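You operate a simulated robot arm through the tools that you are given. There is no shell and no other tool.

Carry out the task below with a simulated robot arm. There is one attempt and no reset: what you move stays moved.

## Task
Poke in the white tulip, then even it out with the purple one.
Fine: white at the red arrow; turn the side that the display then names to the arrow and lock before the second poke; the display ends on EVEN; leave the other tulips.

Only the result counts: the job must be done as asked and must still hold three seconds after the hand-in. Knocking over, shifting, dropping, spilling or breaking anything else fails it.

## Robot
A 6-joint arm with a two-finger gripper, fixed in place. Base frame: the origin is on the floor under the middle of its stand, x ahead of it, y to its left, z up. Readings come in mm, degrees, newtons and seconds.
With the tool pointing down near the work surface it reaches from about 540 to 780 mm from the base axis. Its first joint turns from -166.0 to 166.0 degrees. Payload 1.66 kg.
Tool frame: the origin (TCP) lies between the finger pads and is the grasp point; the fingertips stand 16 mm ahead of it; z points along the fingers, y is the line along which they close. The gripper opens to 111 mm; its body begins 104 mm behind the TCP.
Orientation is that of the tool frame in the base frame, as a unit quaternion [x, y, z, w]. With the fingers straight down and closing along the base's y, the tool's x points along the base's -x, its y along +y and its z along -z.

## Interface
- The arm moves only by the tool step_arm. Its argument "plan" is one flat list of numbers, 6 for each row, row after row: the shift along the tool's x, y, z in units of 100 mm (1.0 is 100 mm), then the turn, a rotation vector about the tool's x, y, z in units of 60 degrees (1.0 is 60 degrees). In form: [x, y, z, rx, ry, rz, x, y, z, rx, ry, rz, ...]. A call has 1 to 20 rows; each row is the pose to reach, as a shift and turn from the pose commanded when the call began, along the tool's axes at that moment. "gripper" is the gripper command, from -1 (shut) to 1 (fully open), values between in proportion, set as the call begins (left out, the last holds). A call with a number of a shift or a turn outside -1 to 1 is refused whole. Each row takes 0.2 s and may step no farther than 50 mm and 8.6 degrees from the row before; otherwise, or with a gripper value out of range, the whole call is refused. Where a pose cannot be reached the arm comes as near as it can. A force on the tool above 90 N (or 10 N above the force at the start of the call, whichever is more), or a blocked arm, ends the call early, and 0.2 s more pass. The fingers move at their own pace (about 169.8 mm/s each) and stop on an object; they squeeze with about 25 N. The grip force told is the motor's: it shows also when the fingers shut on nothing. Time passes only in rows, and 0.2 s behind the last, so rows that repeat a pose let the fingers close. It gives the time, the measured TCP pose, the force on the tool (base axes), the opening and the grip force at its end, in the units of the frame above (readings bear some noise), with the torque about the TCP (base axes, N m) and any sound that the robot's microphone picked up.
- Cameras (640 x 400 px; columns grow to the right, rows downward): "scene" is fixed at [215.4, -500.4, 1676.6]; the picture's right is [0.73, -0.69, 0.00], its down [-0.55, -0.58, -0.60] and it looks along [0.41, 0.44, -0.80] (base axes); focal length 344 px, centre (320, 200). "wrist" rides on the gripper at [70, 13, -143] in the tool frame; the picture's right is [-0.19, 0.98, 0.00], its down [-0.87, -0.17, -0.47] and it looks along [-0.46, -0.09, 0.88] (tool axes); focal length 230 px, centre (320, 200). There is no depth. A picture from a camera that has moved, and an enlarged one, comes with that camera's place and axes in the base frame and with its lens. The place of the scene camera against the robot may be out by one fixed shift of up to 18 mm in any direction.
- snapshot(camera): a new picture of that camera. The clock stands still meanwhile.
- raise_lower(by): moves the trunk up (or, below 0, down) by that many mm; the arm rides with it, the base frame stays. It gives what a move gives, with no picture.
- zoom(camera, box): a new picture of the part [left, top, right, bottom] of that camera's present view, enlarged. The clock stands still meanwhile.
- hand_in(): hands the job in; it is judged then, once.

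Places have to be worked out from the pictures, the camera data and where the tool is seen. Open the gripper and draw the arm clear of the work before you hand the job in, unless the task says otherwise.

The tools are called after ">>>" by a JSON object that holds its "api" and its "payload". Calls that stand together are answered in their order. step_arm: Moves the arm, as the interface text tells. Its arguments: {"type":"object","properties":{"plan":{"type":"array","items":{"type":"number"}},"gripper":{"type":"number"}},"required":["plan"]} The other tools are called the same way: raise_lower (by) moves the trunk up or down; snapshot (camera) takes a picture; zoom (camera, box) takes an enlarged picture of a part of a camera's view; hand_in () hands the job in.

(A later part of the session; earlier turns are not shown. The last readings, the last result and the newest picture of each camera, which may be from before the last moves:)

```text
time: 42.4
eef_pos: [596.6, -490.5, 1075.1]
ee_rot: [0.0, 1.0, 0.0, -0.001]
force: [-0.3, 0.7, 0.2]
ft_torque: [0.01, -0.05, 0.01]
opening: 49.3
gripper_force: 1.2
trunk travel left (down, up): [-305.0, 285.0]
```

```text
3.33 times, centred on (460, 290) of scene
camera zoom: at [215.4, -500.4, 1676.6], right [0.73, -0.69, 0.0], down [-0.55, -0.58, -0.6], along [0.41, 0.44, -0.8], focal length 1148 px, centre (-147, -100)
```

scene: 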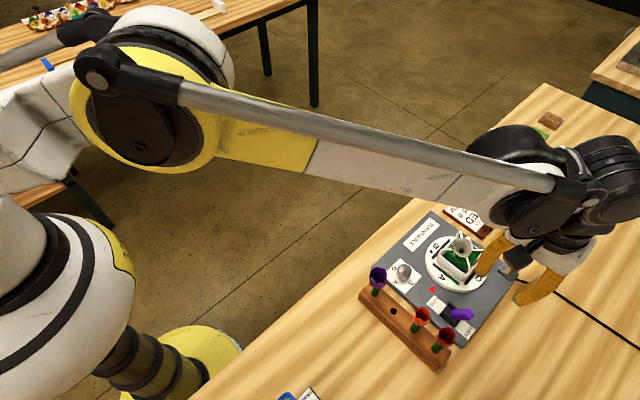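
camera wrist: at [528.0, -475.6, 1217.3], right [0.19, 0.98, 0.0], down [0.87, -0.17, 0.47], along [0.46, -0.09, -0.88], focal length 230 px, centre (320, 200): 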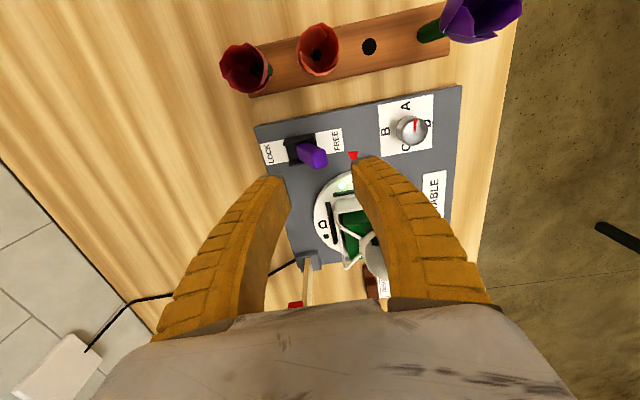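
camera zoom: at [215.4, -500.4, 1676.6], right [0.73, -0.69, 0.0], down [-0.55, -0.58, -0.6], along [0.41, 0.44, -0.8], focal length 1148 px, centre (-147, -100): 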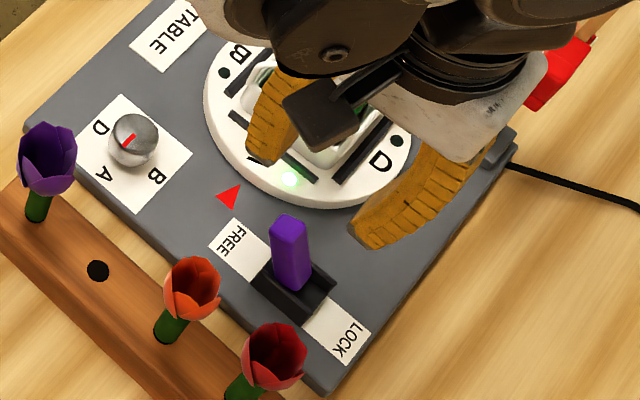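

The lever stays at FREE. Next is the knob at about (600, -379): it must go from A to C, and I'll turn it counter-clockwise so the leaning white cup sweeps away from the gripper. I rise and move over it, turning the tool +90° first.

>>> {"api": "step_arm", "payload": {"plan": [0, 0.1, -0.3, 0, 0, 0.14, 0, 0.25, -0.5, 0, 0, 0.28, 0, 0.4, -0.5, 0, 0, 0.42, -0.02, 0.55, -0.5, 0, 0, 0.56, -0.03, 0.7, -0.5, 0, 0, 0.7, -0.03, 0.85, -0.5, 0, 0, 0.84, -0.03, 1.0, -0.5, 0, 0, 0.98], "gripper": 0.3}}

>>> {"api": "step_arm", "payload": {"plan": [0.03, 0.02, 0, 0, 0, 0.13, 0.06, 0.03, 0, 0, 0, 0.26, 0.09, 0.05, 0, 0, 0, 0.39, 0.094, 0.057, 0, 0, 0, 0.52]}}

>>> {"api": "snapshot", "payload": {"camera": "wrist"}}

>>> {"api": "snapshot", "payload": {"camera": "scene"}}

```text
time: 44.0
eef_pos: [601.0, -390.8, 1123.8]
ee_rot: [0.491, 0.871, 0.0, 0.0]
force: [-0.4, -0.6, -0.3]
ft_torque: [0.0, 0.02, -0.02]
opening: 73.7
gripper_force: 1.0
trunk travel left (down, up): [-305.0, 285.0]
```

```text
time: 45.0
eef_pos: [600.8, -380.8, 1125.1]
ee_rot: [0.708, 0.707, -0.001, -0.001]
force: [-0.3, 0.0, -0.7]
ft_torque: [0.0, -0.04, -0.04]
opening: 73.9
gripper_force: 1.1
trunk travel left (down, up): [-305.0, 285.0]
```

```text
taken
camera wrist: at [614.3, -309.3, 1266.6], right [0.98, -0.19, 0.0], down [-0.17, -0.87, 0.47], along [-0.09, -0.46, -0.88], focal length 230 px, centre (320, 200)
```

wrist: 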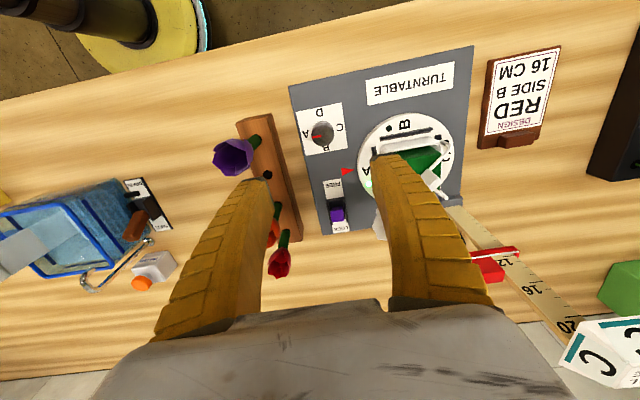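

```text
taken
```

scene: 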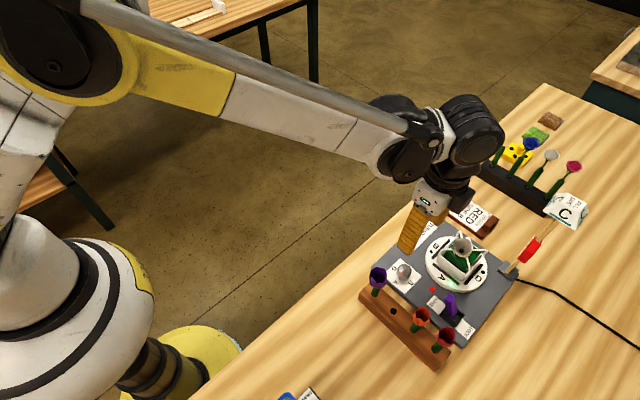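

Display still shows C and the arm is in a good posture. I zoom in on the knob to centre on it.

>>> {"api": "zoom", "payload": {"camera": "wrist", "box": [280, 90, 370, 170]}}

>>> {"api": "zoom", "payload": {"camera": "scene", "box": [375, 245, 435, 300]}}

```text
5.00 times, centred on (325, 130) of wrist
camera zoom: at [614.3, -309.3, 1266.6], right [0.98, -0.19, 0.0], down [-0.17, -0.87, 0.47], along [-0.09, -0.46, -0.88], focal length 1150 px, centre (295, 550)
```

zoom: 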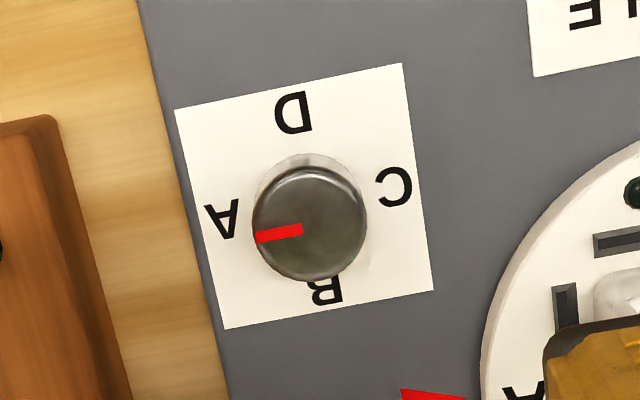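

```text
7.27 times, centred on (405, 272) of scene
camera zoom: at [215.4, -500.4, 1676.6], right [0.73, -0.69, 0.0], down [-0.55, -0.58, -0.6], along [0.41, 0.44, -0.8], focal length 2505 px, centre (-298, -327)
```

zoom: 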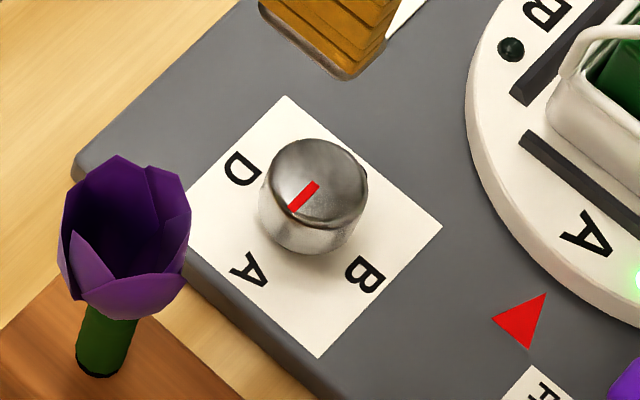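

The knob is at about (605, -379), 32 mm across with its top near z≈941. I turn the tool to a yaw where the gripper body clears both the purple tulip and the white cup, and centre over the knob.

>>> {"api": "step_arm", "payload": {"plan": [0.01, 0.02, 0, 0, 0, -0.125, 0.02, 0.045, 0, 0, 0, -0.25, 0.02, 0.045, 0.1, 0, 0, -0.375, 0.02, 0.045, 0.3, 0, 0, -0.5, 0.02, 0.045, 0.6, 0, 0, -0.5, 0.02, 0.045, 0.9, 0, 0, -0.5]}}

>>> {"api": "snapshot", "payload": {"camera": "wrist"}}

>>> {"api": "zoom", "payload": {"camera": "scene", "box": [360, 200, 500, 310]}}

```text
time: 46.4
eef_pos: [606.0, -377.7, 1033.9]
ee_rot: [0.5, 0.866, 0.0, 0.0]
force: [0.2, -0.4, -1.2]
ft_torque: [-0.01, 0.03, 0.0]
opening: 73.9
gripper_force: 0.8
trunk travel left (down, up): [-305.0, 285.0]
```

```text
taken
camera wrist: at [582.3, -309.6, 1176.5], right [0.94, 0.33, 0.0], down [0.29, -0.83, 0.47], along [0.15, -0.44, -0.88], focal length 230 px, centre (320, 200)
```

wrist: 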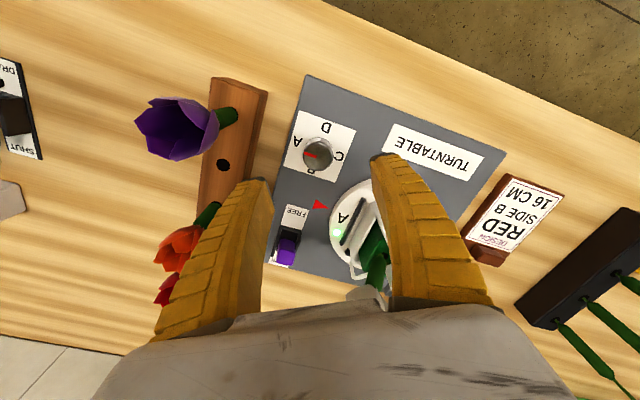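

```text
3.64 times, centred on (430, 255) of scene
camera zoom: at [215.4, -500.4, 1676.6], right [0.73, -0.69, 0.0], down [-0.55, -0.58, -0.6], along [0.41, 0.44, -0.8], focal length 1253 px, centre (-80, 0)
```

zoom: 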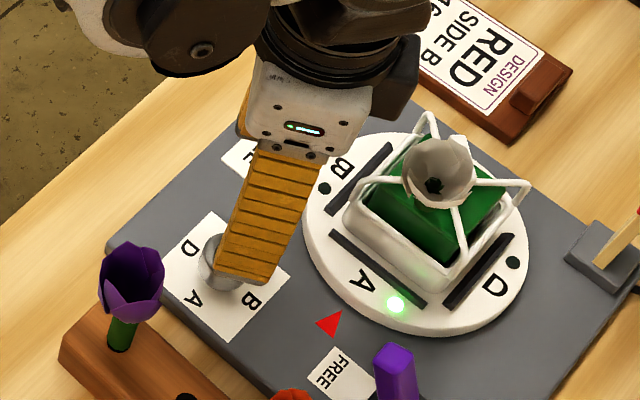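

The knob is centred between the fingers. I descend to grip height, TCP z≈934, then close on it.

>>> {"api": "step_arm", "payload": {"plan": [0, 0, 0.3, 0, 0, 0, 0, 0, 0.6, 0, 0, 0, 0, 0, 0.85, 0, 0, 0, 0, 0, 0.99, 0, 0, 0]}}

>>> {"api": "step_arm", "payload": {"plan": [0, 0, 0, 0, 0, 0, 0, 0, 0, 0, 0, 0, 0, 0, 0, 0, 0, 0], "gripper": -1}}

>>> {"api": "snapshot", "payload": {"camera": "wrist"}}

>>> {"api": "zoom", "payload": {"camera": "scene", "box": [360, 200, 500, 310]}}

```text
time: 47.4
eef_pos: [605.3, -377.8, 934.8]
ee_rot: [0.501, 0.866, 0.0, -0.001]
force: [0.7, -0.1, -0.1]
ft_torque: [0.01, 0.03, -0.02]
opening: 73.5
gripper_force: 1.1
trunk travel left (down, up): [-305.0, 285.0]
```

```text
time: 48.2
eef_pos: [605.0, -379.2, 934.1]
ee_rot: [0.501, 0.865, 0.0, -0.001]
force: [-8.8, -10.2, -3.2]
ft_torque: [-0.47, -0.27, -0.06]
opening: 27.1
gripper_force: 33.9
trunk travel left (down, up): [-305.0, 285.0]
```

```text
taken
camera wrist: at [580.8, -310.9, 1077.1], right [0.95, 0.33, 0.0], down [0.29, -0.83, 0.47], along [0.15, -0.45, -0.88], focal length 230 px, centre (320, 200)
```

wrist: 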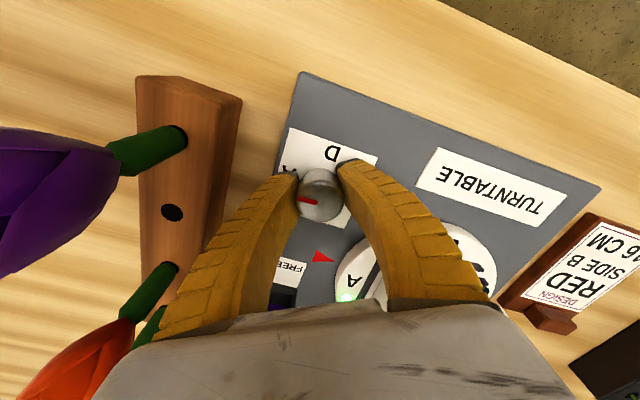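

```text
3.64 times, centred on (430, 255) of scene
camera zoom: at [215.4, -500.4, 1676.6], right [0.73, -0.69, 0.0], down [-0.55, -0.58, -0.6], along [0.41, 0.44, -0.8], focal length 1253 px, centre (-80, 0)
```

zoom: 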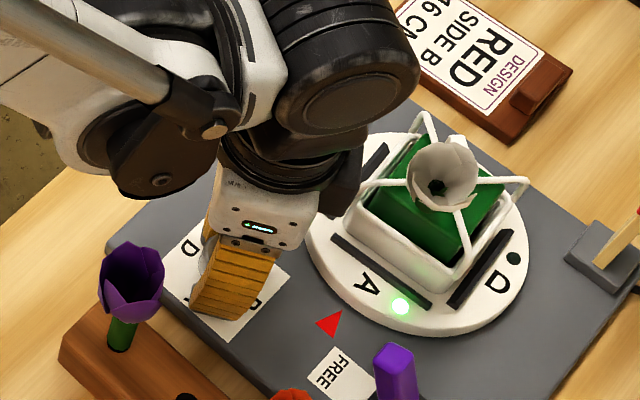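

The knob is gripped, and the disc moved very slightly with it, so they are coupled. A 13 N side force shows I'm about 2 mm off-centre along the closing line, so I correct that and turn 25° counter-clockwise as a test.

>>> {"api": "step_arm", "payload": {"plan": [0, -0.02, 0, 0, 0, 0, 0, -0.02, 0, 0, 0, -0.14, 0, -0.02, 0, 0, 0, -0.28, 0, -0.02, 0, 0, 0, -0.42]}}

>>> {"api": "zoom", "payload": {"camera": "scene", "box": [360, 200, 520, 330]}}

>>> {"api": "snapshot", "payload": {"camera": "wrist"}}

```text
time: 49.2
eef_pos: [603.9, -379.4, 934.7]
ee_rot: [0.298, 0.954, 0.0, -0.001]
force: [2.4, -11.7, -2.5]
ft_torque: [-0.31, -0.38, -0.01]
opening: 26.2
gripper_force: 33.8
trunk travel left (down, up): [-305.0, 285.0]
```

```text
3.08 times, centred on (440, 265) of scene
camera zoom: at [215.4, -500.4, 1676.6], right [0.73, -0.69, 0.0], down [-0.55, -0.58, -0.6], along [0.41, 0.44, -0.8], focal length 1060 px, centre (-49, 0)
```

zoom: 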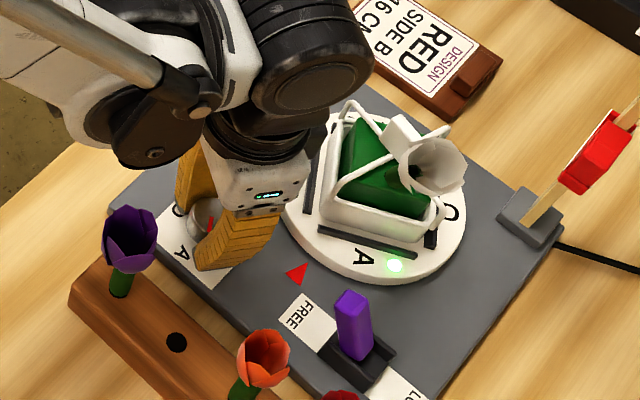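

```text
taken
camera wrist: at [553.9, -327.8, 1077.2], right [0.71, 0.7, 0.0], down [0.62, -0.63, 0.47], along [0.33, -0.34, -0.88], focal length 230 px, centre (320, 200)
```

wrist: 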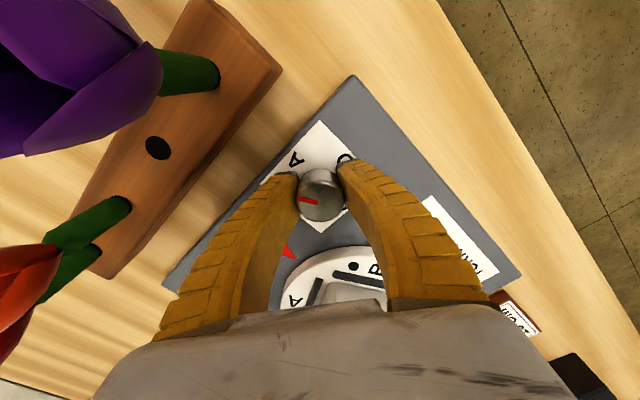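

The disc turns with the knob and the white tulip rides along rigidly, with no slip. I continue counter-clockwise by another 58.8°.

>>> {"api": "step_arm", "payload": {"plan": [0, 0, 0, 0, 0, -0.14, 0, 0, 0, 0, 0, -0.28, 0, 0, 0, 0, 0, -0.42, 0, 0, 0, 0, 0, -0.56, 0, 0, 0, 0, 0, -0.7, 0, 0, 0, 0, 0, -0.84, 0, 0, 0, 0, 0, -0.98]}}

>>> {"api": "zoom", "payload": {"camera": "scene", "box": [360, 200, 520, 330]}}

>>> {"api": "snapshot", "payload": {"camera": "wrist"}}

```text
time: 50.8
eef_pos: [604.5, -380.6, 935.7]
ee_rot: [-0.209, 0.978, 0.001, 0.0]
force: [10.0, -22.1, 8.1]
ft_torque: [-0.18, -0.06, 0.0]
opening: 26.1
gripper_force: 34.3
trunk travel left (down, up): [-305.0, 285.0]
```

```text
3.08 times, centred on (440, 265) of scene
camera zoom: at [215.4, -500.4, 1676.6], right [0.73, -0.69, 0.0], down [-0.55, -0.58, -0.6], along [0.41, 0.44, -0.8], focal length 1060 px, centre (-49, 0)
```

zoom: 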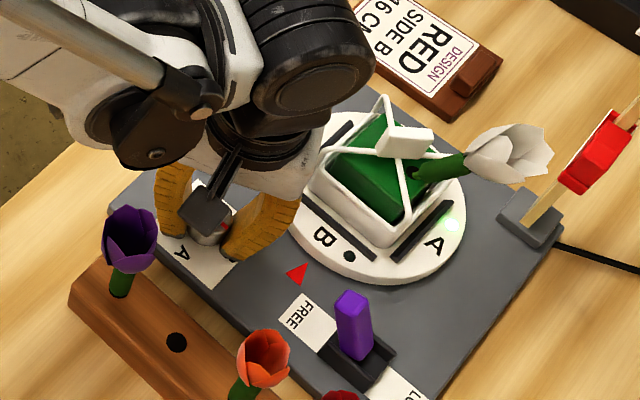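

```text
taken
camera wrist: at [534.5, -395.4, 1076.8], right [-0.23, 0.97, 0.0], down [0.86, 0.2, 0.47], along [0.46, 0.11, -0.88], focal length 230 px, centre (320, 200)
```

wrist: 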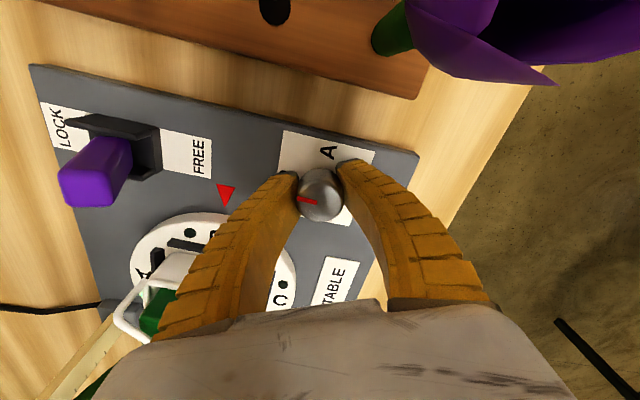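

The disc has turned about 84° in total. The white tulip's lean looks larger from here, so I zoom in to check it before going on.

>>> {"api": "zoom", "payload": {"camera": "scene", "box": [440, 215, 530, 295]}}

>>> {"api": "zoom", "payload": {"camera": "wrist", "box": [90, 190, 230, 340]}}

```text
5.00 times, centred on (485, 255) of scene
camera zoom: at [215.4, -500.4, 1676.6], right [0.73, -0.69, 0.0], down [-0.55, -0.58, -0.6], along [0.41, 0.44, -0.8], focal length 1722 px, centre (-505, -75)
```

zoom: 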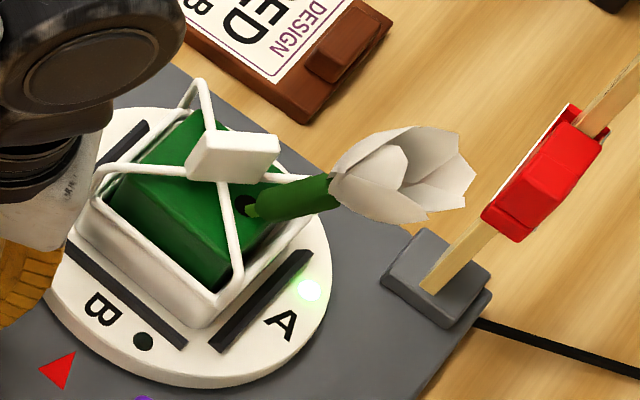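

```text
2.67 times, centred on (160, 265) of wrist
camera zoom: at [534.5, -395.4, 1076.8], right [-0.23, 0.97, 0.0], down [0.86, 0.2, 0.47], along [0.46, 0.11, -0.88], focal length 614 px, centre (747, 27)
```

zoom: 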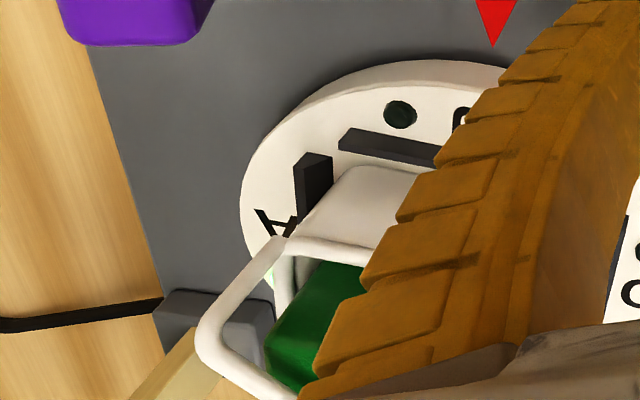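

From the geometry, the tulip now leans nearer 38° than 22°. I hold still for a second to see if it has settled.

>>> {"api": "step_arm", "payload": {"plan": [0, 0, 0, 0, 0, 0, 0, 0, 0, 0, 0, 0, 0, 0, 0, 0, 0, 0, 0, 0, 0, 0, 0, 0]}}

>>> {"api": "zoom", "payload": {"camera": "scene", "box": [440, 215, 530, 295]}}

>>> {"api": "zoom", "payload": {"camera": "scene", "box": [520, 180, 620, 260]}}

```text
time: 51.8
eef_pos: [604.1, -379.9, 933.4]
ee_rot: [-0.208, 0.978, 0.002, 0.0]
force: [11.3, -24.1, 9.9]
ft_torque: [-0.23, -0.11, 0.0]
opening: 26.3
gripper_force: 34.1
trunk travel left (down, up): [-305.0, 285.0]
```

```text
5.00 times, centred on (485, 255) of scene
camera zoom: at [215.4, -500.4, 1676.6], right [0.73, -0.69, 0.0], down [-0.55, -0.58, -0.6], along [0.41, 0.44, -0.8], focal length 1722 px, centre (-505, -75)
```

zoom: 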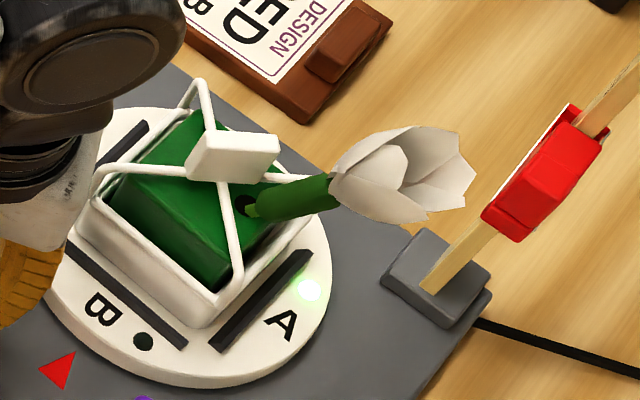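

```text
5.00 times, centred on (570, 220) of scene
camera zoom: at [215.4, -500.4, 1676.6], right [0.73, -0.69, 0.0], down [-0.55, -0.58, -0.6], along [0.41, 0.44, -0.8], focal length 1722 px, centre (-930, 100)
```

zoom: 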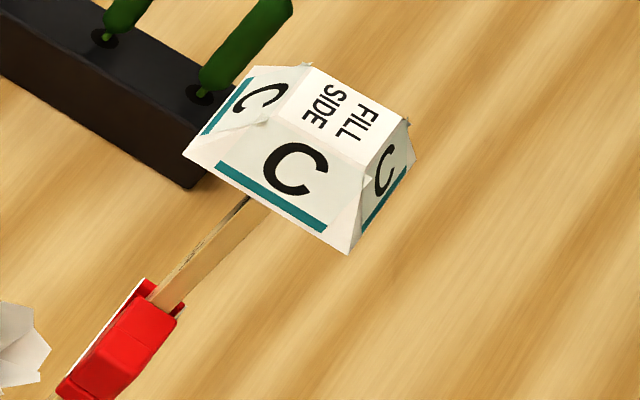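

It is static, and the A lamp and C display are unchanged. I turn on more slowly (4° per row) for another 21°, watching the cup as it nears the ruler post.

>>> {"api": "step_arm", "payload": {"plan": [0, 0, 0, 0, 0, -0.07, 0, 0, 0, 0, 0, -0.14, 0, 0, 0, 0, 0, -0.21, 0, 0, 0, 0, 0, -0.28, 0, 0, 0, 0, 0, -0.35]}}

>>> {"api": "zoom", "payload": {"camera": "scene", "box": [440, 215, 530, 295]}}

>>> {"api": "snapshot", "payload": {"camera": "wrist"}}

```text
time: 53.0
eef_pos: [604.0, -379.6, 932.9]
ee_rot: [-0.384, 0.924, 0.001, 0.0]
force: [14.6, -27.5, 8.2]
ft_torque: [-0.35, -0.04, -0.02]
opening: 25.8
gripper_force: 33.6
trunk travel left (down, up): [-305.0, 285.0]
```

```text
5.00 times, centred on (485, 255) of scene
camera zoom: at [215.4, -500.4, 1676.6], right [0.73, -0.69, 0.0], down [-0.55, -0.58, -0.6], along [0.41, 0.44, -0.8], focal length 1722 px, centre (-505, -75)
```

zoom: 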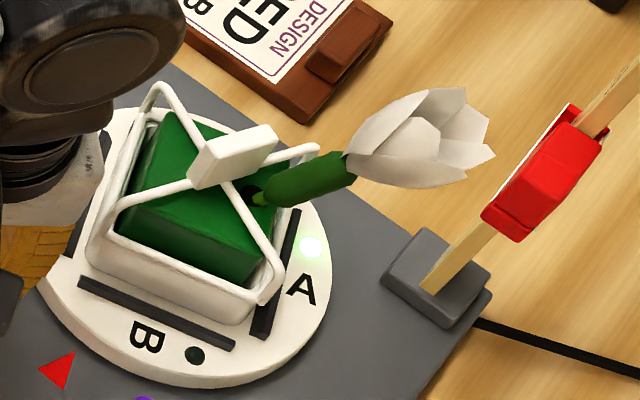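

```text
taken
camera wrist: at [545.1, -419.1, 1076.5], right [-0.56, 0.83, 0.0], down [0.73, 0.49, 0.47], along [0.39, 0.27, -0.88], focal length 230 px, centre (320, 200)
```

wrist: 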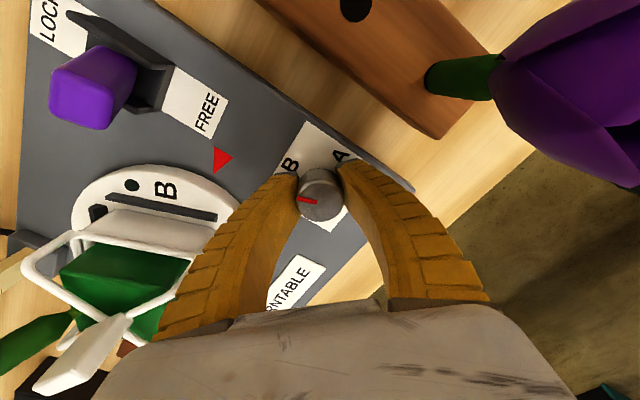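

B has passed the arrow and the tulip is clear of the ruler post. Side force on the knob has grown to about 30 N, so I release, recentre by about 3 mm, and turn the open tool back for a fresh grip.

>>> {"api": "step_arm", "payload": {"plan": [0, 0, 0, 0, 0, 0, 0, -0.03, 0, 0, 0, 0, 0, -0.03, 0, 0, 0, 0], "gripper": 0.3}}

>>> {"api": "step_arm", "payload": {"plan": [0, 0, 0, 0, 0, 0.14, 0, 0, 0, 0, 0, 0.28, 0, 0, 0, 0, 0, 0.42, 0, 0, 0, 0, 0, 0.56, 0, 0, 0, 0, 0, 0.7, 0, 0, 0, 0, 0, 0.84, 0, 0, 0, 0, 0, 0.98]}}

>>> {"api": "snapshot", "payload": {"camera": "wrist"}}

>>> {"api": "zoom", "payload": {"camera": "scene", "box": [360, 200, 540, 330]}}

```text
time: 53.8
eef_pos: [606.0, -379.9, 935.4]
ee_rot: [-0.383, 0.924, 0.002, 0.0]
force: [0.4, -0.7, -0.3]
ft_torque: [0.02, 0.0, -0.02]
opening: 73.7
gripper_force: 1.9
trunk travel left (down, up): [-305.0, 285.0]
```

```text
time: 55.4
eef_pos: [605.4, -381.4, 936.5]
ee_rot: [0.122, 0.993, 0.001, 0.0]
force: [0.7, 0.1, -0.4]
ft_torque: [-0.01, 0.02, -0.04]
opening: 74.0
gripper_force: 0.7
trunk travel left (down, up): [-305.0, 285.0]
```

```text
taken
camera wrist: at [540.9, -349.8, 1077.6], right [0.42, 0.91, 0.0], down [0.8, -0.37, 0.47], along [0.43, -0.2, -0.88], focal length 230 px, centre (320, 200)
```

wrist: 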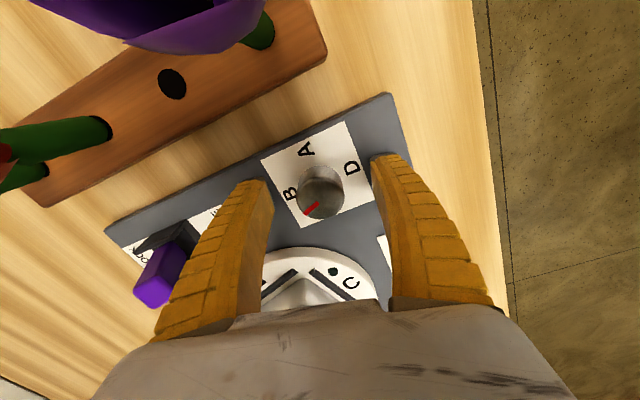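

```text
3.08 times, centred on (450, 265) of scene
camera zoom: at [215.4, -500.4, 1676.6], right [0.73, -0.69, 0.0], down [-0.55, -0.58, -0.6], along [0.41, 0.44, -0.8], focal length 1060 px, centre (-80, 0)
```

zoom: 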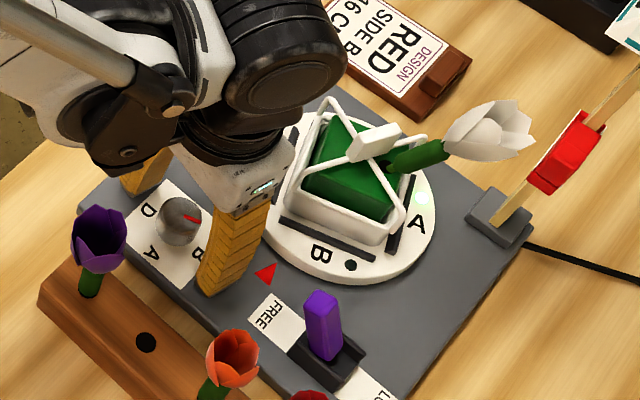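

The open fingers clear the knob, and the disc stays put. I turn the tool 30° further back, centre on the knob, and grip again.

>>> {"api": "step_arm", "payload": {"plan": [0, 0, 0, 0, 0, 0.125, 0, 0, 0, 0, 0, 0.25, 0, 0, 0, 0, 0, 0.375, 0, 0, 0, 0, 0, 0.5]}}

>>> {"api": "step_arm", "payload": {"plan": [0, 0, 0, 0, 0, 0, 0, 0, 0, 0, 0, 0, 0, 0, 0, 0, 0, 0], "gripper": -1}}

>>> {"api": "zoom", "payload": {"camera": "scene", "box": [360, 200, 540, 330]}}

```text
time: 56.4
eef_pos: [605.9, -380.7, 935.7]
ee_rot: [0.374, 0.928, 0.0, -0.001]
force: [-0.2, -0.9, -0.4]
ft_torque: [0.03, 0.0, 0.02]
opening: 73.8
gripper_force: 1.0
trunk travel left (down, up): [-305.0, 285.0]
```

```text
time: 57.2
eef_pos: [606.8, -380.1, 934.9]
ee_rot: [0.373, 0.928, 0.0, -0.001]
force: [-1.6, 2.5, 1.1]
ft_torque: [0.32, 0.31, -0.03]
opening: 27.0
gripper_force: 34.2
trunk travel left (down, up): [-305.0, 285.0]
```

```text
3.08 times, centred on (450, 265) of scene
camera zoom: at [215.4, -500.4, 1676.6], right [0.73, -0.69, 0.0], down [-0.55, -0.58, -0.6], along [0.41, 0.44, -0.8], focal length 1060 px, centre (-80, 0)
```

zoom: 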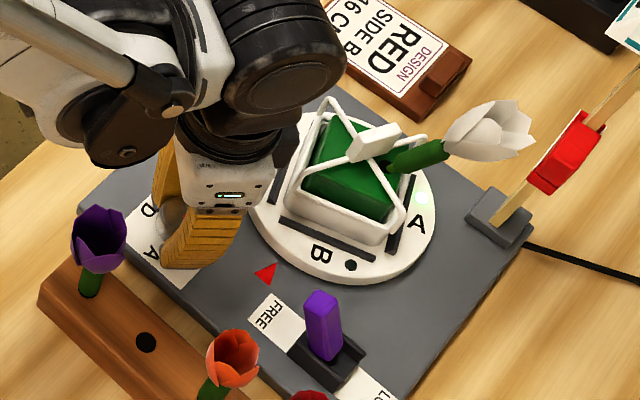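

The grip is well centred now, with only about 3 N side force. I turn a further 54° counter-clockwise in gentle rows.

>>> {"api": "step_arm", "payload": {"plan": [0, 0, 0, 0, 0, -0.09, 0, 0, 0, 0, 0, -0.18, 0, 0, 0, 0, 0, -0.27, 0, 0, 0, 0, 0, -0.36, 0, 0, 0, 0, 0, -0.45, 0, 0, 0, 0, 0, -0.54, 0, 0, 0, 0, 0, -0.63, 0, 0, 0, 0, 0, -0.72, 0, 0, 0, 0, 0, -0.81, 0, 0, 0, 0, 0, -0.9]}}

>>> {"api": "zoom", "payload": {"camera": "scene", "box": [360, 200, 540, 330]}}

>>> {"api": "snapshot", "payload": {"camera": "wrist"}}

```text
time: 59.4
eef_pos: [605.8, -380.6, 935.2]
ee_rot: [-0.09, 0.996, 0.0, -0.001]
force: [-5.2, 7.9, -3.8]
ft_torque: [-0.05, 0.45, -0.03]
opening: 26.8
gripper_force: 33.8
trunk travel left (down, up): [-305.0, 285.0]
```

```text
3.08 times, centred on (450, 265) of scene
camera zoom: at [215.4, -500.4, 1676.6], right [0.73, -0.69, 0.0], down [-0.55, -0.58, -0.6], along [0.41, 0.44, -0.8], focal length 1060 px, centre (-80, 0)
```

zoom: 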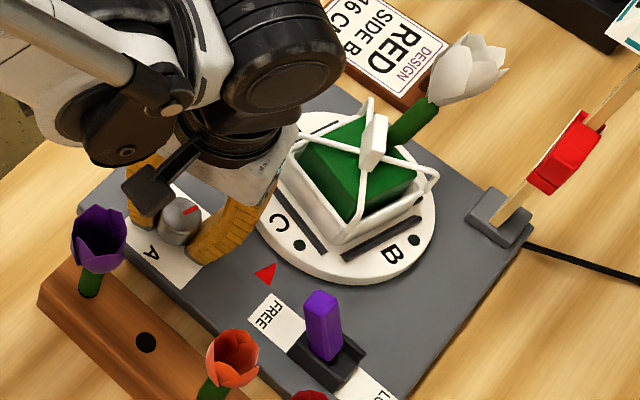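

```text
taken
camera wrist: at [533.9, -378.1, 1077.8], right [0.01, 1.0, 0.0], down [0.88, -0.01, 0.47], along [0.47, 0.0, -0.88], focal length 230 px, centre (320, 200)
```

wrist: 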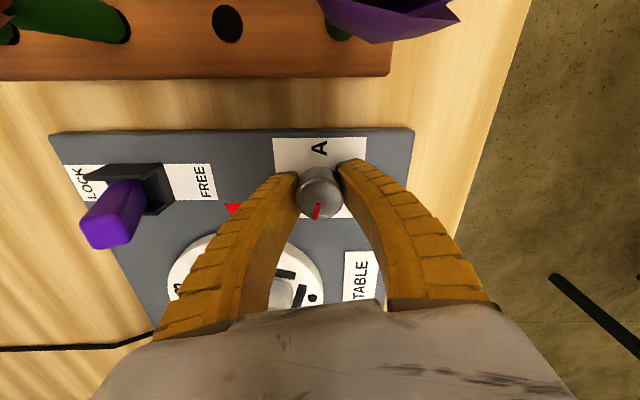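

C is almost there: both the disc letter and the knob pointer show about 16° to go. I turn exactly that much more.

>>> {"api": "step_arm", "payload": {"plan": [0, 0, 0, 0, 0, -0.07, 0, 0, 0, 0, 0, -0.14, 0, 0, 0, 0, 0, -0.21, 0, 0, 0, 0, 0, -0.267]}}

>>> {"api": "zoom", "payload": {"camera": "scene", "box": [420, 230, 500, 310]}}

>>> {"api": "zoom", "payload": {"camera": "wrist", "box": [240, 120, 400, 260]}}

```text
time: 60.4
eef_pos: [604.9, -380.1, 935.6]
ee_rot: [-0.228, 0.974, 0.0, -0.001]
force: [-7.0, 9.1, -2.7]
ft_torque: [-0.19, 0.42, -0.01]
opening: 26.8
gripper_force: 33.7
trunk travel left (down, up): [-305.0, 285.0]
```

```text
5.00 times, centred on (460, 270) of scene
camera zoom: at [215.4, -500.4, 1676.6], right [0.73, -0.69, 0.0], down [-0.55, -0.58, -0.6], along [0.41, 0.44, -0.8], focal length 1722 px, centre (-380, -150)
```

zoom: 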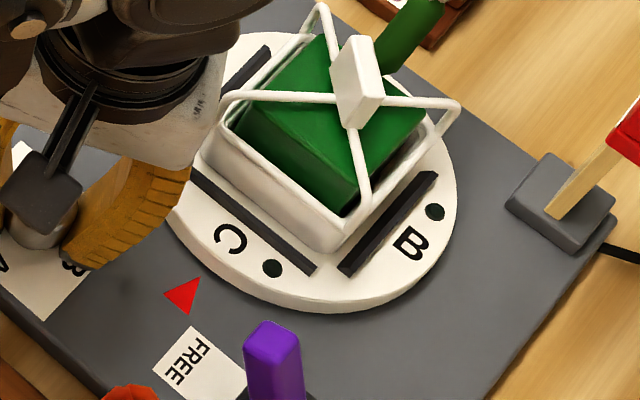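

```text
2.86 times, centred on (320, 190) of wrist
camera zoom: at [536.3, -397.6, 1077.9], right [-0.26, 0.96, 0.0], down [0.85, 0.23, 0.47], along [0.45, 0.13, -0.88], focal length 657 px, centre (320, 229)
```

zoom: 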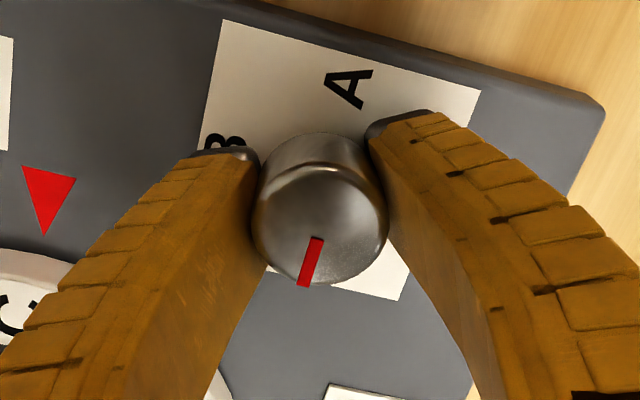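

C now lies within about 1° of where A was when locked. I nudge 0.7° more, release the knob and rise clear.

>>> {"api": "step_arm", "payload": {"plan": [0, 0, 0, 0, 0, -0.012, 0, 0, 0, 0, 0, -0.012]}}

>>> {"api": "step_arm", "payload": {"plan": [0, 0, 0, 0, 0, 0, 0, 0, 0, 0, 0, 0, 0, 0, -0.3, 0, 0, 0, 0, 0, -0.6, 0, 0, 0, 0, 0, -1.0, 0, 0, 0], "gripper": 0.3}}

>>> {"api": "zoom", "payload": {"camera": "scene", "box": [420, 230, 500, 310]}}

>>> {"api": "snapshot", "payload": {"camera": "wrist"}}

>>> {"api": "snapshot", "payload": {"camera": "scene"}}

```text
time: 61.0
eef_pos: [604.4, -379.7, 935.2]
ee_rot: [-0.234, 0.972, 0.001, -0.001]
force: [-8.1, 9.7, -1.9]
ft_torque: [-0.12, 0.3, -0.02]
opening: 26.3
gripper_force: 33.8
trunk travel left (down, up): [-305.0, 285.0]
```

```text
time: 62.2
eef_pos: [606.2, -380.1, 1036.1]
ee_rot: [-0.232, 0.973, 0.001, 0.0]
force: [0.0, 0.7, -0.7]
ft_torque: [-0.01, 0.02, -0.02]
opening: 74.2
gripper_force: 1.6
trunk travel left (down, up): [-305.0, 285.0]
```

```text
5.00 times, centred on (460, 270) of scene
camera zoom: at [215.4, -500.4, 1676.6], right [0.73, -0.69, 0.0], down [-0.55, -0.58, -0.6], along [0.41, 0.44, -0.8], focal length 1722 px, centre (-380, -150)
```

zoom: 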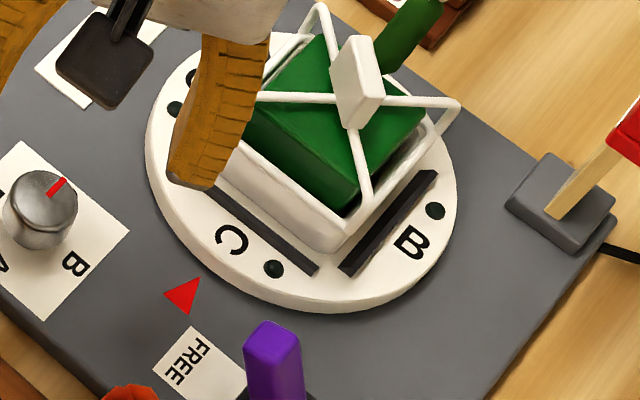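

```text
taken
camera wrist: at [536.9, -399.1, 1177.6], right [-0.28, 0.96, 0.0], down [0.85, 0.24, 0.47], along [0.45, 0.13, -0.88], focal length 230 px, centre (320, 200)
```

wrist: 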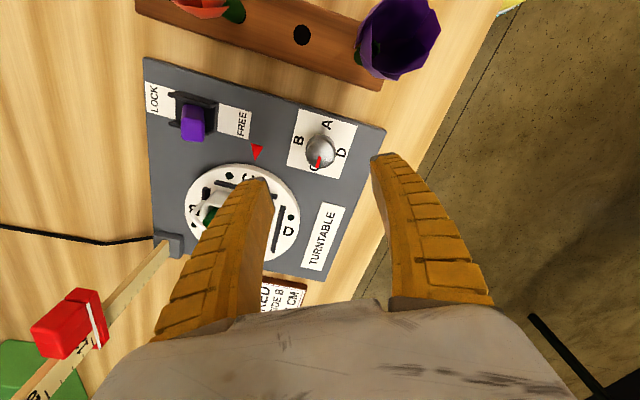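

```text
taken
```

scene: 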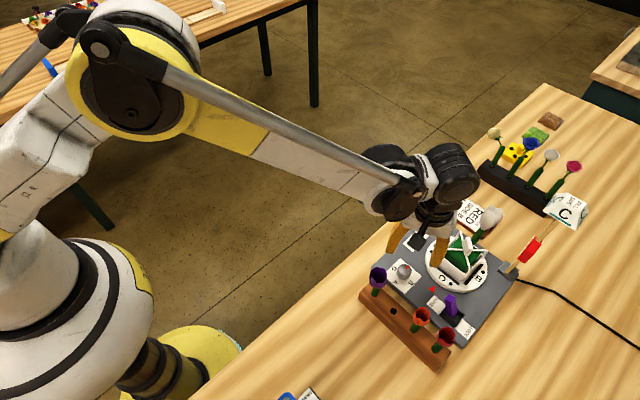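

C is at the arrow and holds there after release. Now the lever: I move back over it (tip at about (606, -491) in the FREE position), tool straight again with the fingers about 50 mm apart.

>>> {"api": "step_arm", "payload": {"plan": [0, 0, -0.3, 0, 0, 0.09, 0.1, -0.2, -0.5, 0, 0, 0.18, 0.25, -0.45, -0.5, 0, 0, 0.27, 0.4, -0.7, -0.5, 0, 0, 0.36, 0.555, -0.94, -0.5, 0, 0, 0.448], "gripper": -0.12}}

>>> {"api": "snapshot", "payload": {"camera": "wrist"}}

>>> {"api": "zoom", "payload": {"camera": "wrist", "box": [240, 80, 400, 200]}}

```text
time: 63.4
eef_pos: [599.9, -490.5, 1084.5]
ee_rot: [0.0, 1.0, 0.0, -0.001]
force: [0.8, 0.4, -0.1]
ft_torque: [-0.01, -0.01, 0.0]
opening: 50.9
gripper_force: 1.7
trunk travel left (down, up): [-305.0, 285.0]
```

```text
taken
camera wrist: at [528.8, -476.3, 1227.5], right [0.19, 0.98, 0.0], down [0.87, -0.17, 0.47], along [0.46, -0.09, -0.88], focal length 230 px, centre (320, 200)
```

wrist: 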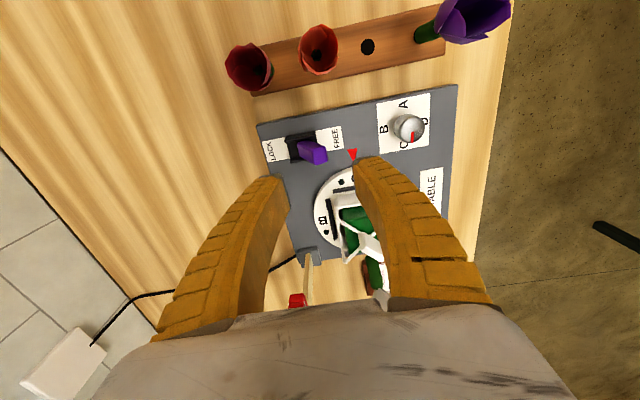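

```text
3.33 times, centred on (320, 140) of wrist
camera zoom: at [528.8, -476.3, 1227.5], right [0.19, 0.98, 0.0], down [0.87, -0.17, 0.47], along [0.46, -0.09, -0.88], focal length 767 px, centre (320, 400)
```

zoom: 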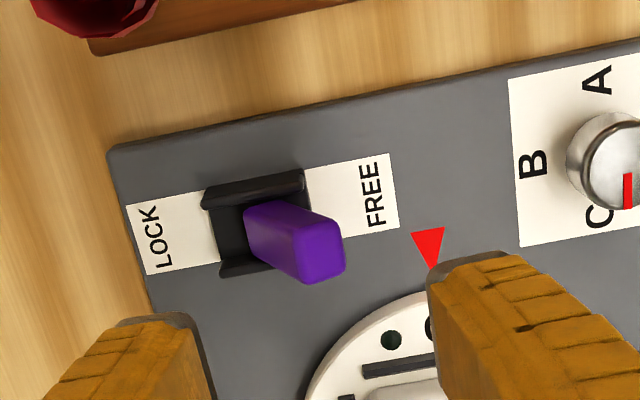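

The lever handle is between the fingers in plan. I descend to z≈984 first and then on to z≈971.

>>> {"api": "step_arm", "payload": {"plan": [-0.03, 0, 0.3, 0, 0, 0, -0.03, 0, 0.6, 0, 0, 0, -0.03, 0, 0.85, 0, 0, 0, -0.03, 0, 1.0, 0, 0, 0]}}

>>> {"api": "step_arm", "payload": {"plan": [0, 0, 0.13, 0, 0, 0, 0, -0.1, 0.13, 0, 0, 0, 0, -0.2, 0.13, 0, 0, 0, 0, -0.3, 0.13, 0, 0, 0, 0, -0.4, 0.13, 0, 0, 0]}}

>>> {"api": "snapshot", "payload": {"camera": "wrist"}}

```text
time: 64.4
eef_pos: [602.4, -489.3, 986.4]
ee_rot: [-0.001, 1.0, 0.001, -0.002]
force: [-0.2, -0.1, -0.3]
ft_torque: [-0.02, 0.0, -0.02]
opening: 51.1
gripper_force: 1.4
trunk travel left (down, up): [-305.0, 285.0]
```

```text
time: 65.6
eef_pos: [601.0, -530.6, 972.3]
ee_rot: [0.0, 1.0, 0.0, -0.001]
force: [0.7, -0.8, 0.6]
ft_torque: [0.0, 0.05, -0.01]
opening: 51.1
gripper_force: 1.9
trunk travel left (down, up): [-305.0, 285.0]
```

```text
taken
camera wrist: at [531.8, -515.1, 1114.7], right [0.19, 0.98, 0.0], down [0.87, -0.17, 0.47], along [0.46, -0.09, -0.88], focal length 230 px, centre (320, 200)
```

wrist: 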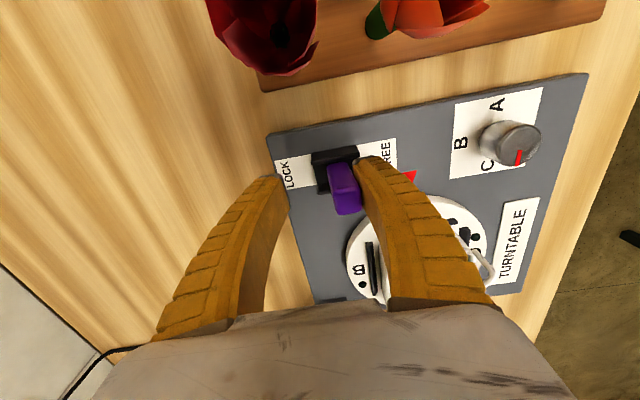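

The lever is moving back with the +y finger. I push on 25 mm to the LOCK stop.

>>> {"api": "step_arm", "payload": {"plan": [0, -0.08, 0, 0, 0, 0, 0, -0.16, 0, 0, 0, 0, 0, -0.25, 0, 0, 0, 0]}}

>>> {"api": "snapshot", "payload": {"camera": "wrist"}}

>>> {"api": "zoom", "payload": {"camera": "scene", "box": [410, 240, 520, 350]}}

```text
time: 66.4
eef_pos: [601.3, -550.5, 973.9]
ee_rot: [-0.001, 1.0, 0.001, 0.0]
force: [3.2, 9.4, 2.6]
ft_torque: [0.26, -0.01, -0.12]
opening: 57.1
gripper_force: 6.3
out of reach, approached as far as the arm can: row 3
trunk travel left (down, up): [-305.0, 285.0]
```

```text
taken
camera wrist: at [530.6, -536.0, 1116.1], right [0.19, 0.98, 0.0], down [0.87, -0.17, 0.47], along [0.46, -0.09, -0.88], focal length 230 px, centre (320, 200)
```

wrist: 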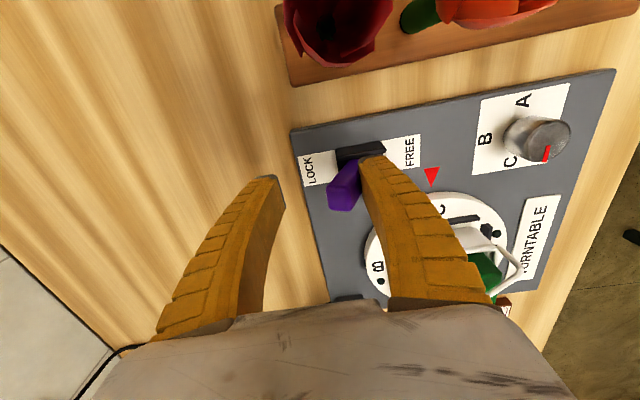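

```text
3.64 times, centred on (465, 295) of scene
camera zoom: at [215.4, -500.4, 1676.6], right [0.73, -0.69, 0.0], down [-0.55, -0.58, -0.6], along [0.41, 0.44, -0.8], focal length 1253 px, centre (-207, -146)
```

zoom: 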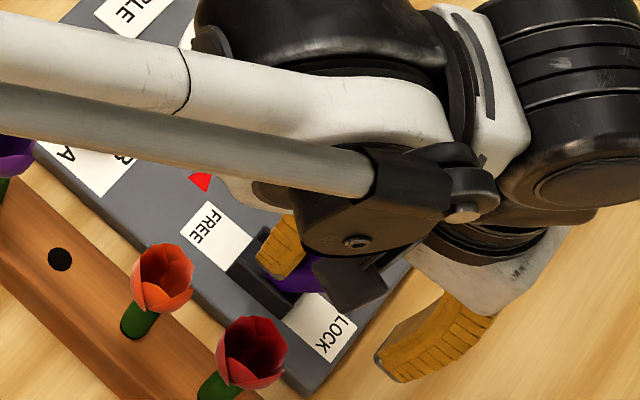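

A reaction of 9.4 N in +y shows the lever is at its LOCK stop. I back off 12 mm towards +y and rise, then check the lever.

>>> {"api": "step_arm", "payload": {"plan": [0, 0.06, 0, 0, 0, 0, 0, 0.12, 0, 0, 0, 0, 0.03, 0.14, -0.3, 0, 0, 0, 0.06, 0.2, -0.65, 0, 0, 0, 0.1, 0.3, -1.0, 0, 0, 0]}}

>>> {"api": "snapshot", "payload": {"camera": "wrist"}}

>>> {"api": "snapshot", "payload": {"camera": "scene"}}

```text
time: 67.6
eef_pos: [590.5, -523.1, 1074.9]
ee_rot: [0.0, 1.0, 0.002, -0.001]
force: [-0.4, 0.5, 1.3]
ft_torque: [-0.04, -0.01, -0.01]
opening: 51.0
gripper_force: 1.3
trunk travel left (down, up): [-305.0, 285.0]
```

```text
taken
camera wrist: at [520.1, -507.6, 1217.1], right [0.19, 0.98, 0.0], down [0.87, -0.17, 0.47], along [0.46, -0.09, -0.88], focal length 230 px, centre (320, 200)
```

wrist: 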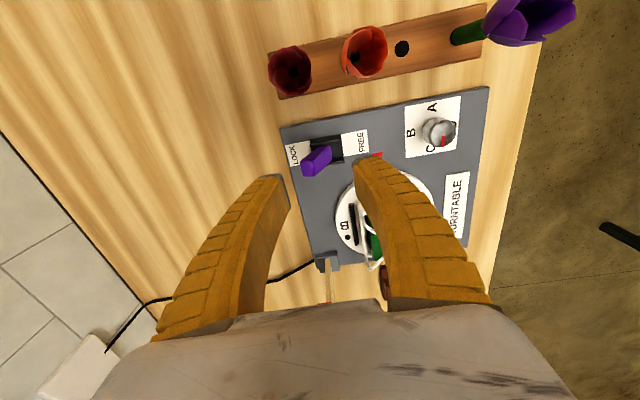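

```text
taken
```

scene: 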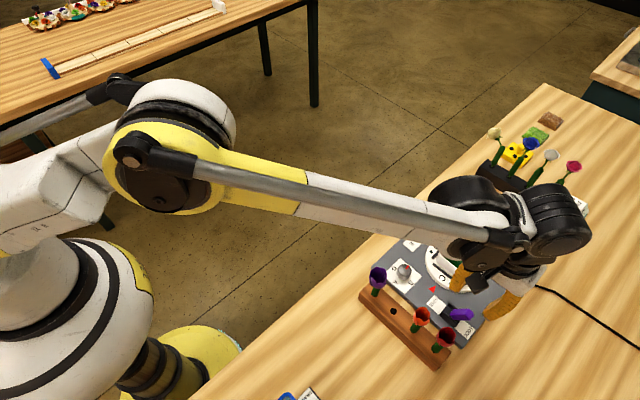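

The lever leans to LOCK again. Now for the purple tulip at about (508.5, -369): I rise, move across and turn the tool to close along x again.

>>> {"api": "step_arm", "payload": {"plan": [0.03, 0.05, -0.3, 0, 0, 0.14, 0.07, 0.15, -0.6, 0, 0, 0.28, 0.12, 0.27, -0.65, 0, 0, 0.42, 0.17, 0.39, -0.65, 0, 0, 0.56, 0.22, 0.5, -0.65, 0, 0, 0.7, 0.26, 0.62, -0.65, 0, 0, 0.84, 0.3, 0.73, -0.65, 0, 0, 0.98], "gripper": 1}}

>>> {"api": "step_arm", "payload": {"plan": [0.24, 0, 0, 0, 0, 0.13, 0.48, -0.01, 0, 0, 0, 0.26, 0.72, -0.02, 0, 0, 0, 0.39, 0.962, -0.025, 0, 0, 0, 0.52]}}

>>> {"api": "snapshot", "payload": {"camera": "wrist"}}

>>> {"api": "zoom", "payload": {"camera": "scene", "box": [420, 190, 600, 340]}}

```text
time: 69.2
eef_pos: [560.1, -450.4, 1137.8]
ee_rot: [0.491, 0.871, 0.0, 0.0]
force: [0.2, -0.1, -0.2]
ft_torque: [0.01, 0.04, 0.02]
opening: 111.0
gripper_force: 0.2
trunk travel left (down, up): [-305.0, 285.0]
```

```text
time: 70.2
eef_pos: [507.5, -369.7, 1139.0]
ee_rot: [0.708, 0.707, 0.0, -0.002]
force: [-0.5, 0.2, -0.1]
ft_torque: [-0.01, 0.03, -0.01]
opening: 110.8
gripper_force: 0.1
trunk travel left (down, up): [-305.0, 285.0]
```

```text
taken
camera wrist: at [520.7, -297.8, 1282.1], right [0.98, -0.19, 0.0], down [-0.17, -0.87, 0.47], along [-0.09, -0.46, -0.88], focal length 230 px, centre (320, 200)
```

wrist: 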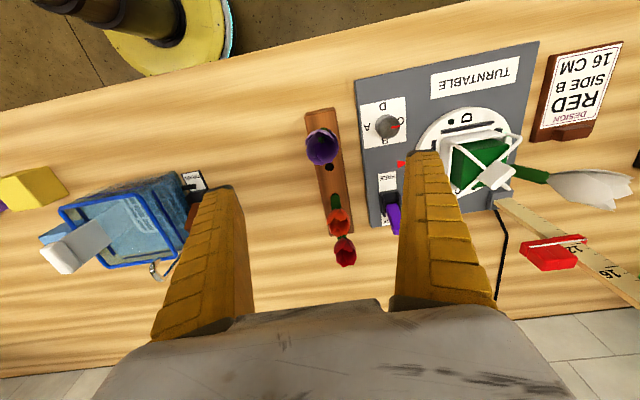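

```text
2.67 times, centred on (510, 265) of scene
camera zoom: at [215.4, -500.4, 1676.6], right [0.73, -0.69, 0.0], down [-0.55, -0.58, -0.6], along [0.41, 0.44, -0.8], focal length 919 px, centre (-187, 27)
```

zoom: 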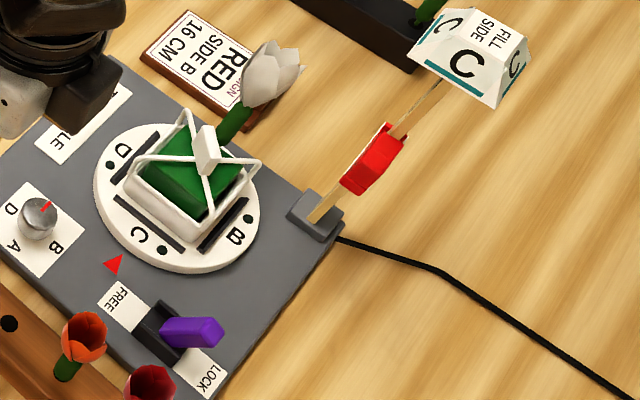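

C is at the arrow, the lever is at LOCK and the display names C. I zoom in on the purple tulip to centre on it.

>>> {"api": "zoom", "payload": {"camera": "wrist", "box": [280, 100, 370, 200]}}

>>> {"api": "zoom", "payload": {"camera": "scene", "box": [350, 250, 430, 320]}}

```text
4.00 times, centred on (325, 150) of wrist
camera zoom: at [520.7, -297.8, 1282.1], right [0.98, -0.19, 0.0], down [-0.17, -0.87, 0.47], along [-0.09, -0.46, -0.88], focal length 920 px, centre (300, 400)
```

zoom: 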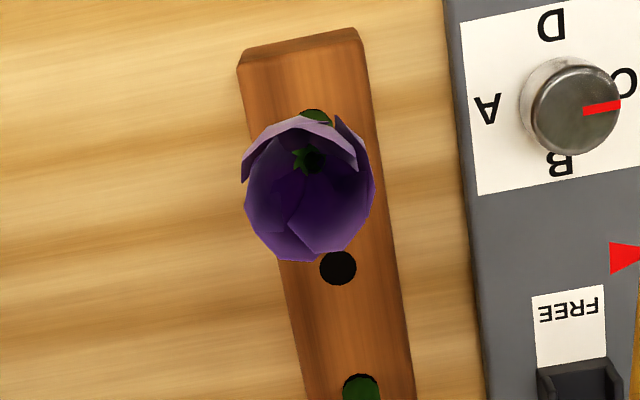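

```text
5.71 times, centred on (390, 285) of scene
camera zoom: at [215.4, -500.4, 1676.6], right [0.73, -0.69, 0.0], down [-0.55, -0.58, -0.6], along [0.41, 0.44, -0.8], focal length 1968 px, centre (-80, -286)
```

zoom: 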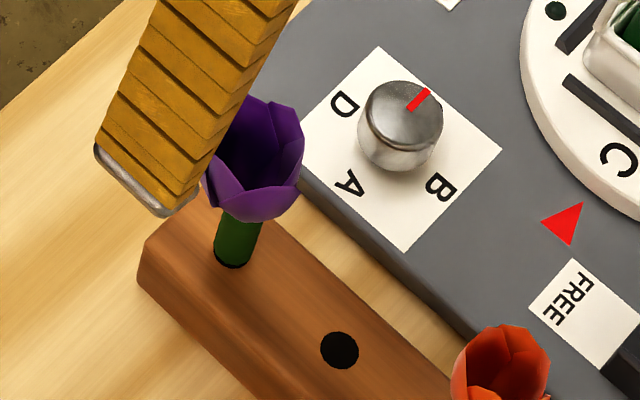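

The purple stem's axis is about (511, -369). I correct 3 mm and descend in two moves to the same grip height as for the white one.

>>> {"api": "step_arm", "payload": {"plan": [0.01, 0.03, 0.3, 0, 0, 0, 0.01, 0.03, 0.6, 0, 0, 0, 0.01, 0.03, 0.9, 0, 0, 0, 0.01, 0.03, 1.0, 0, 0, 0]}}

>>> {"api": "zoom", "payload": {"camera": "wrist", "box": [260, 110, 380, 240]}}

```text
time: 71.2
eef_pos: [511.2, -368.3, 1038.8]
ee_rot: [0.707, 0.708, 0.0, -0.001]
force: [0.2, -0.2, 0.0]
ft_torque: [-0.02, 0.0, 0.01]
opening: 111.0
gripper_force: 0.1
trunk travel left (down, up): [-305.0, 285.0]
```

```text
3.08 times, centred on (320, 175) of wrist
camera zoom: at [523.4, -297.0, 1180.6], right [0.98, -0.19, 0.0], down [-0.17, -0.87, 0.47], along [-0.09, -0.46, -0.88], focal length 708 px, centre (320, 277)
```

zoom: 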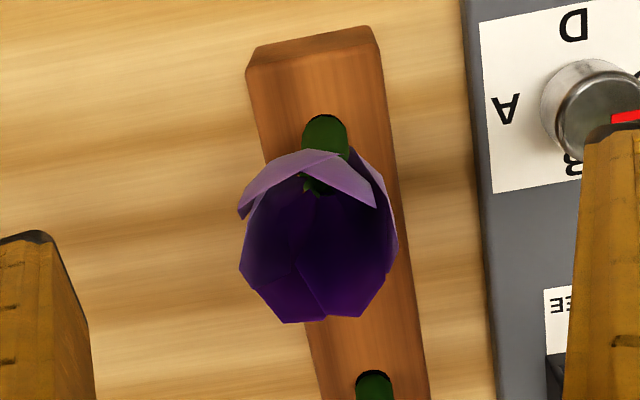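

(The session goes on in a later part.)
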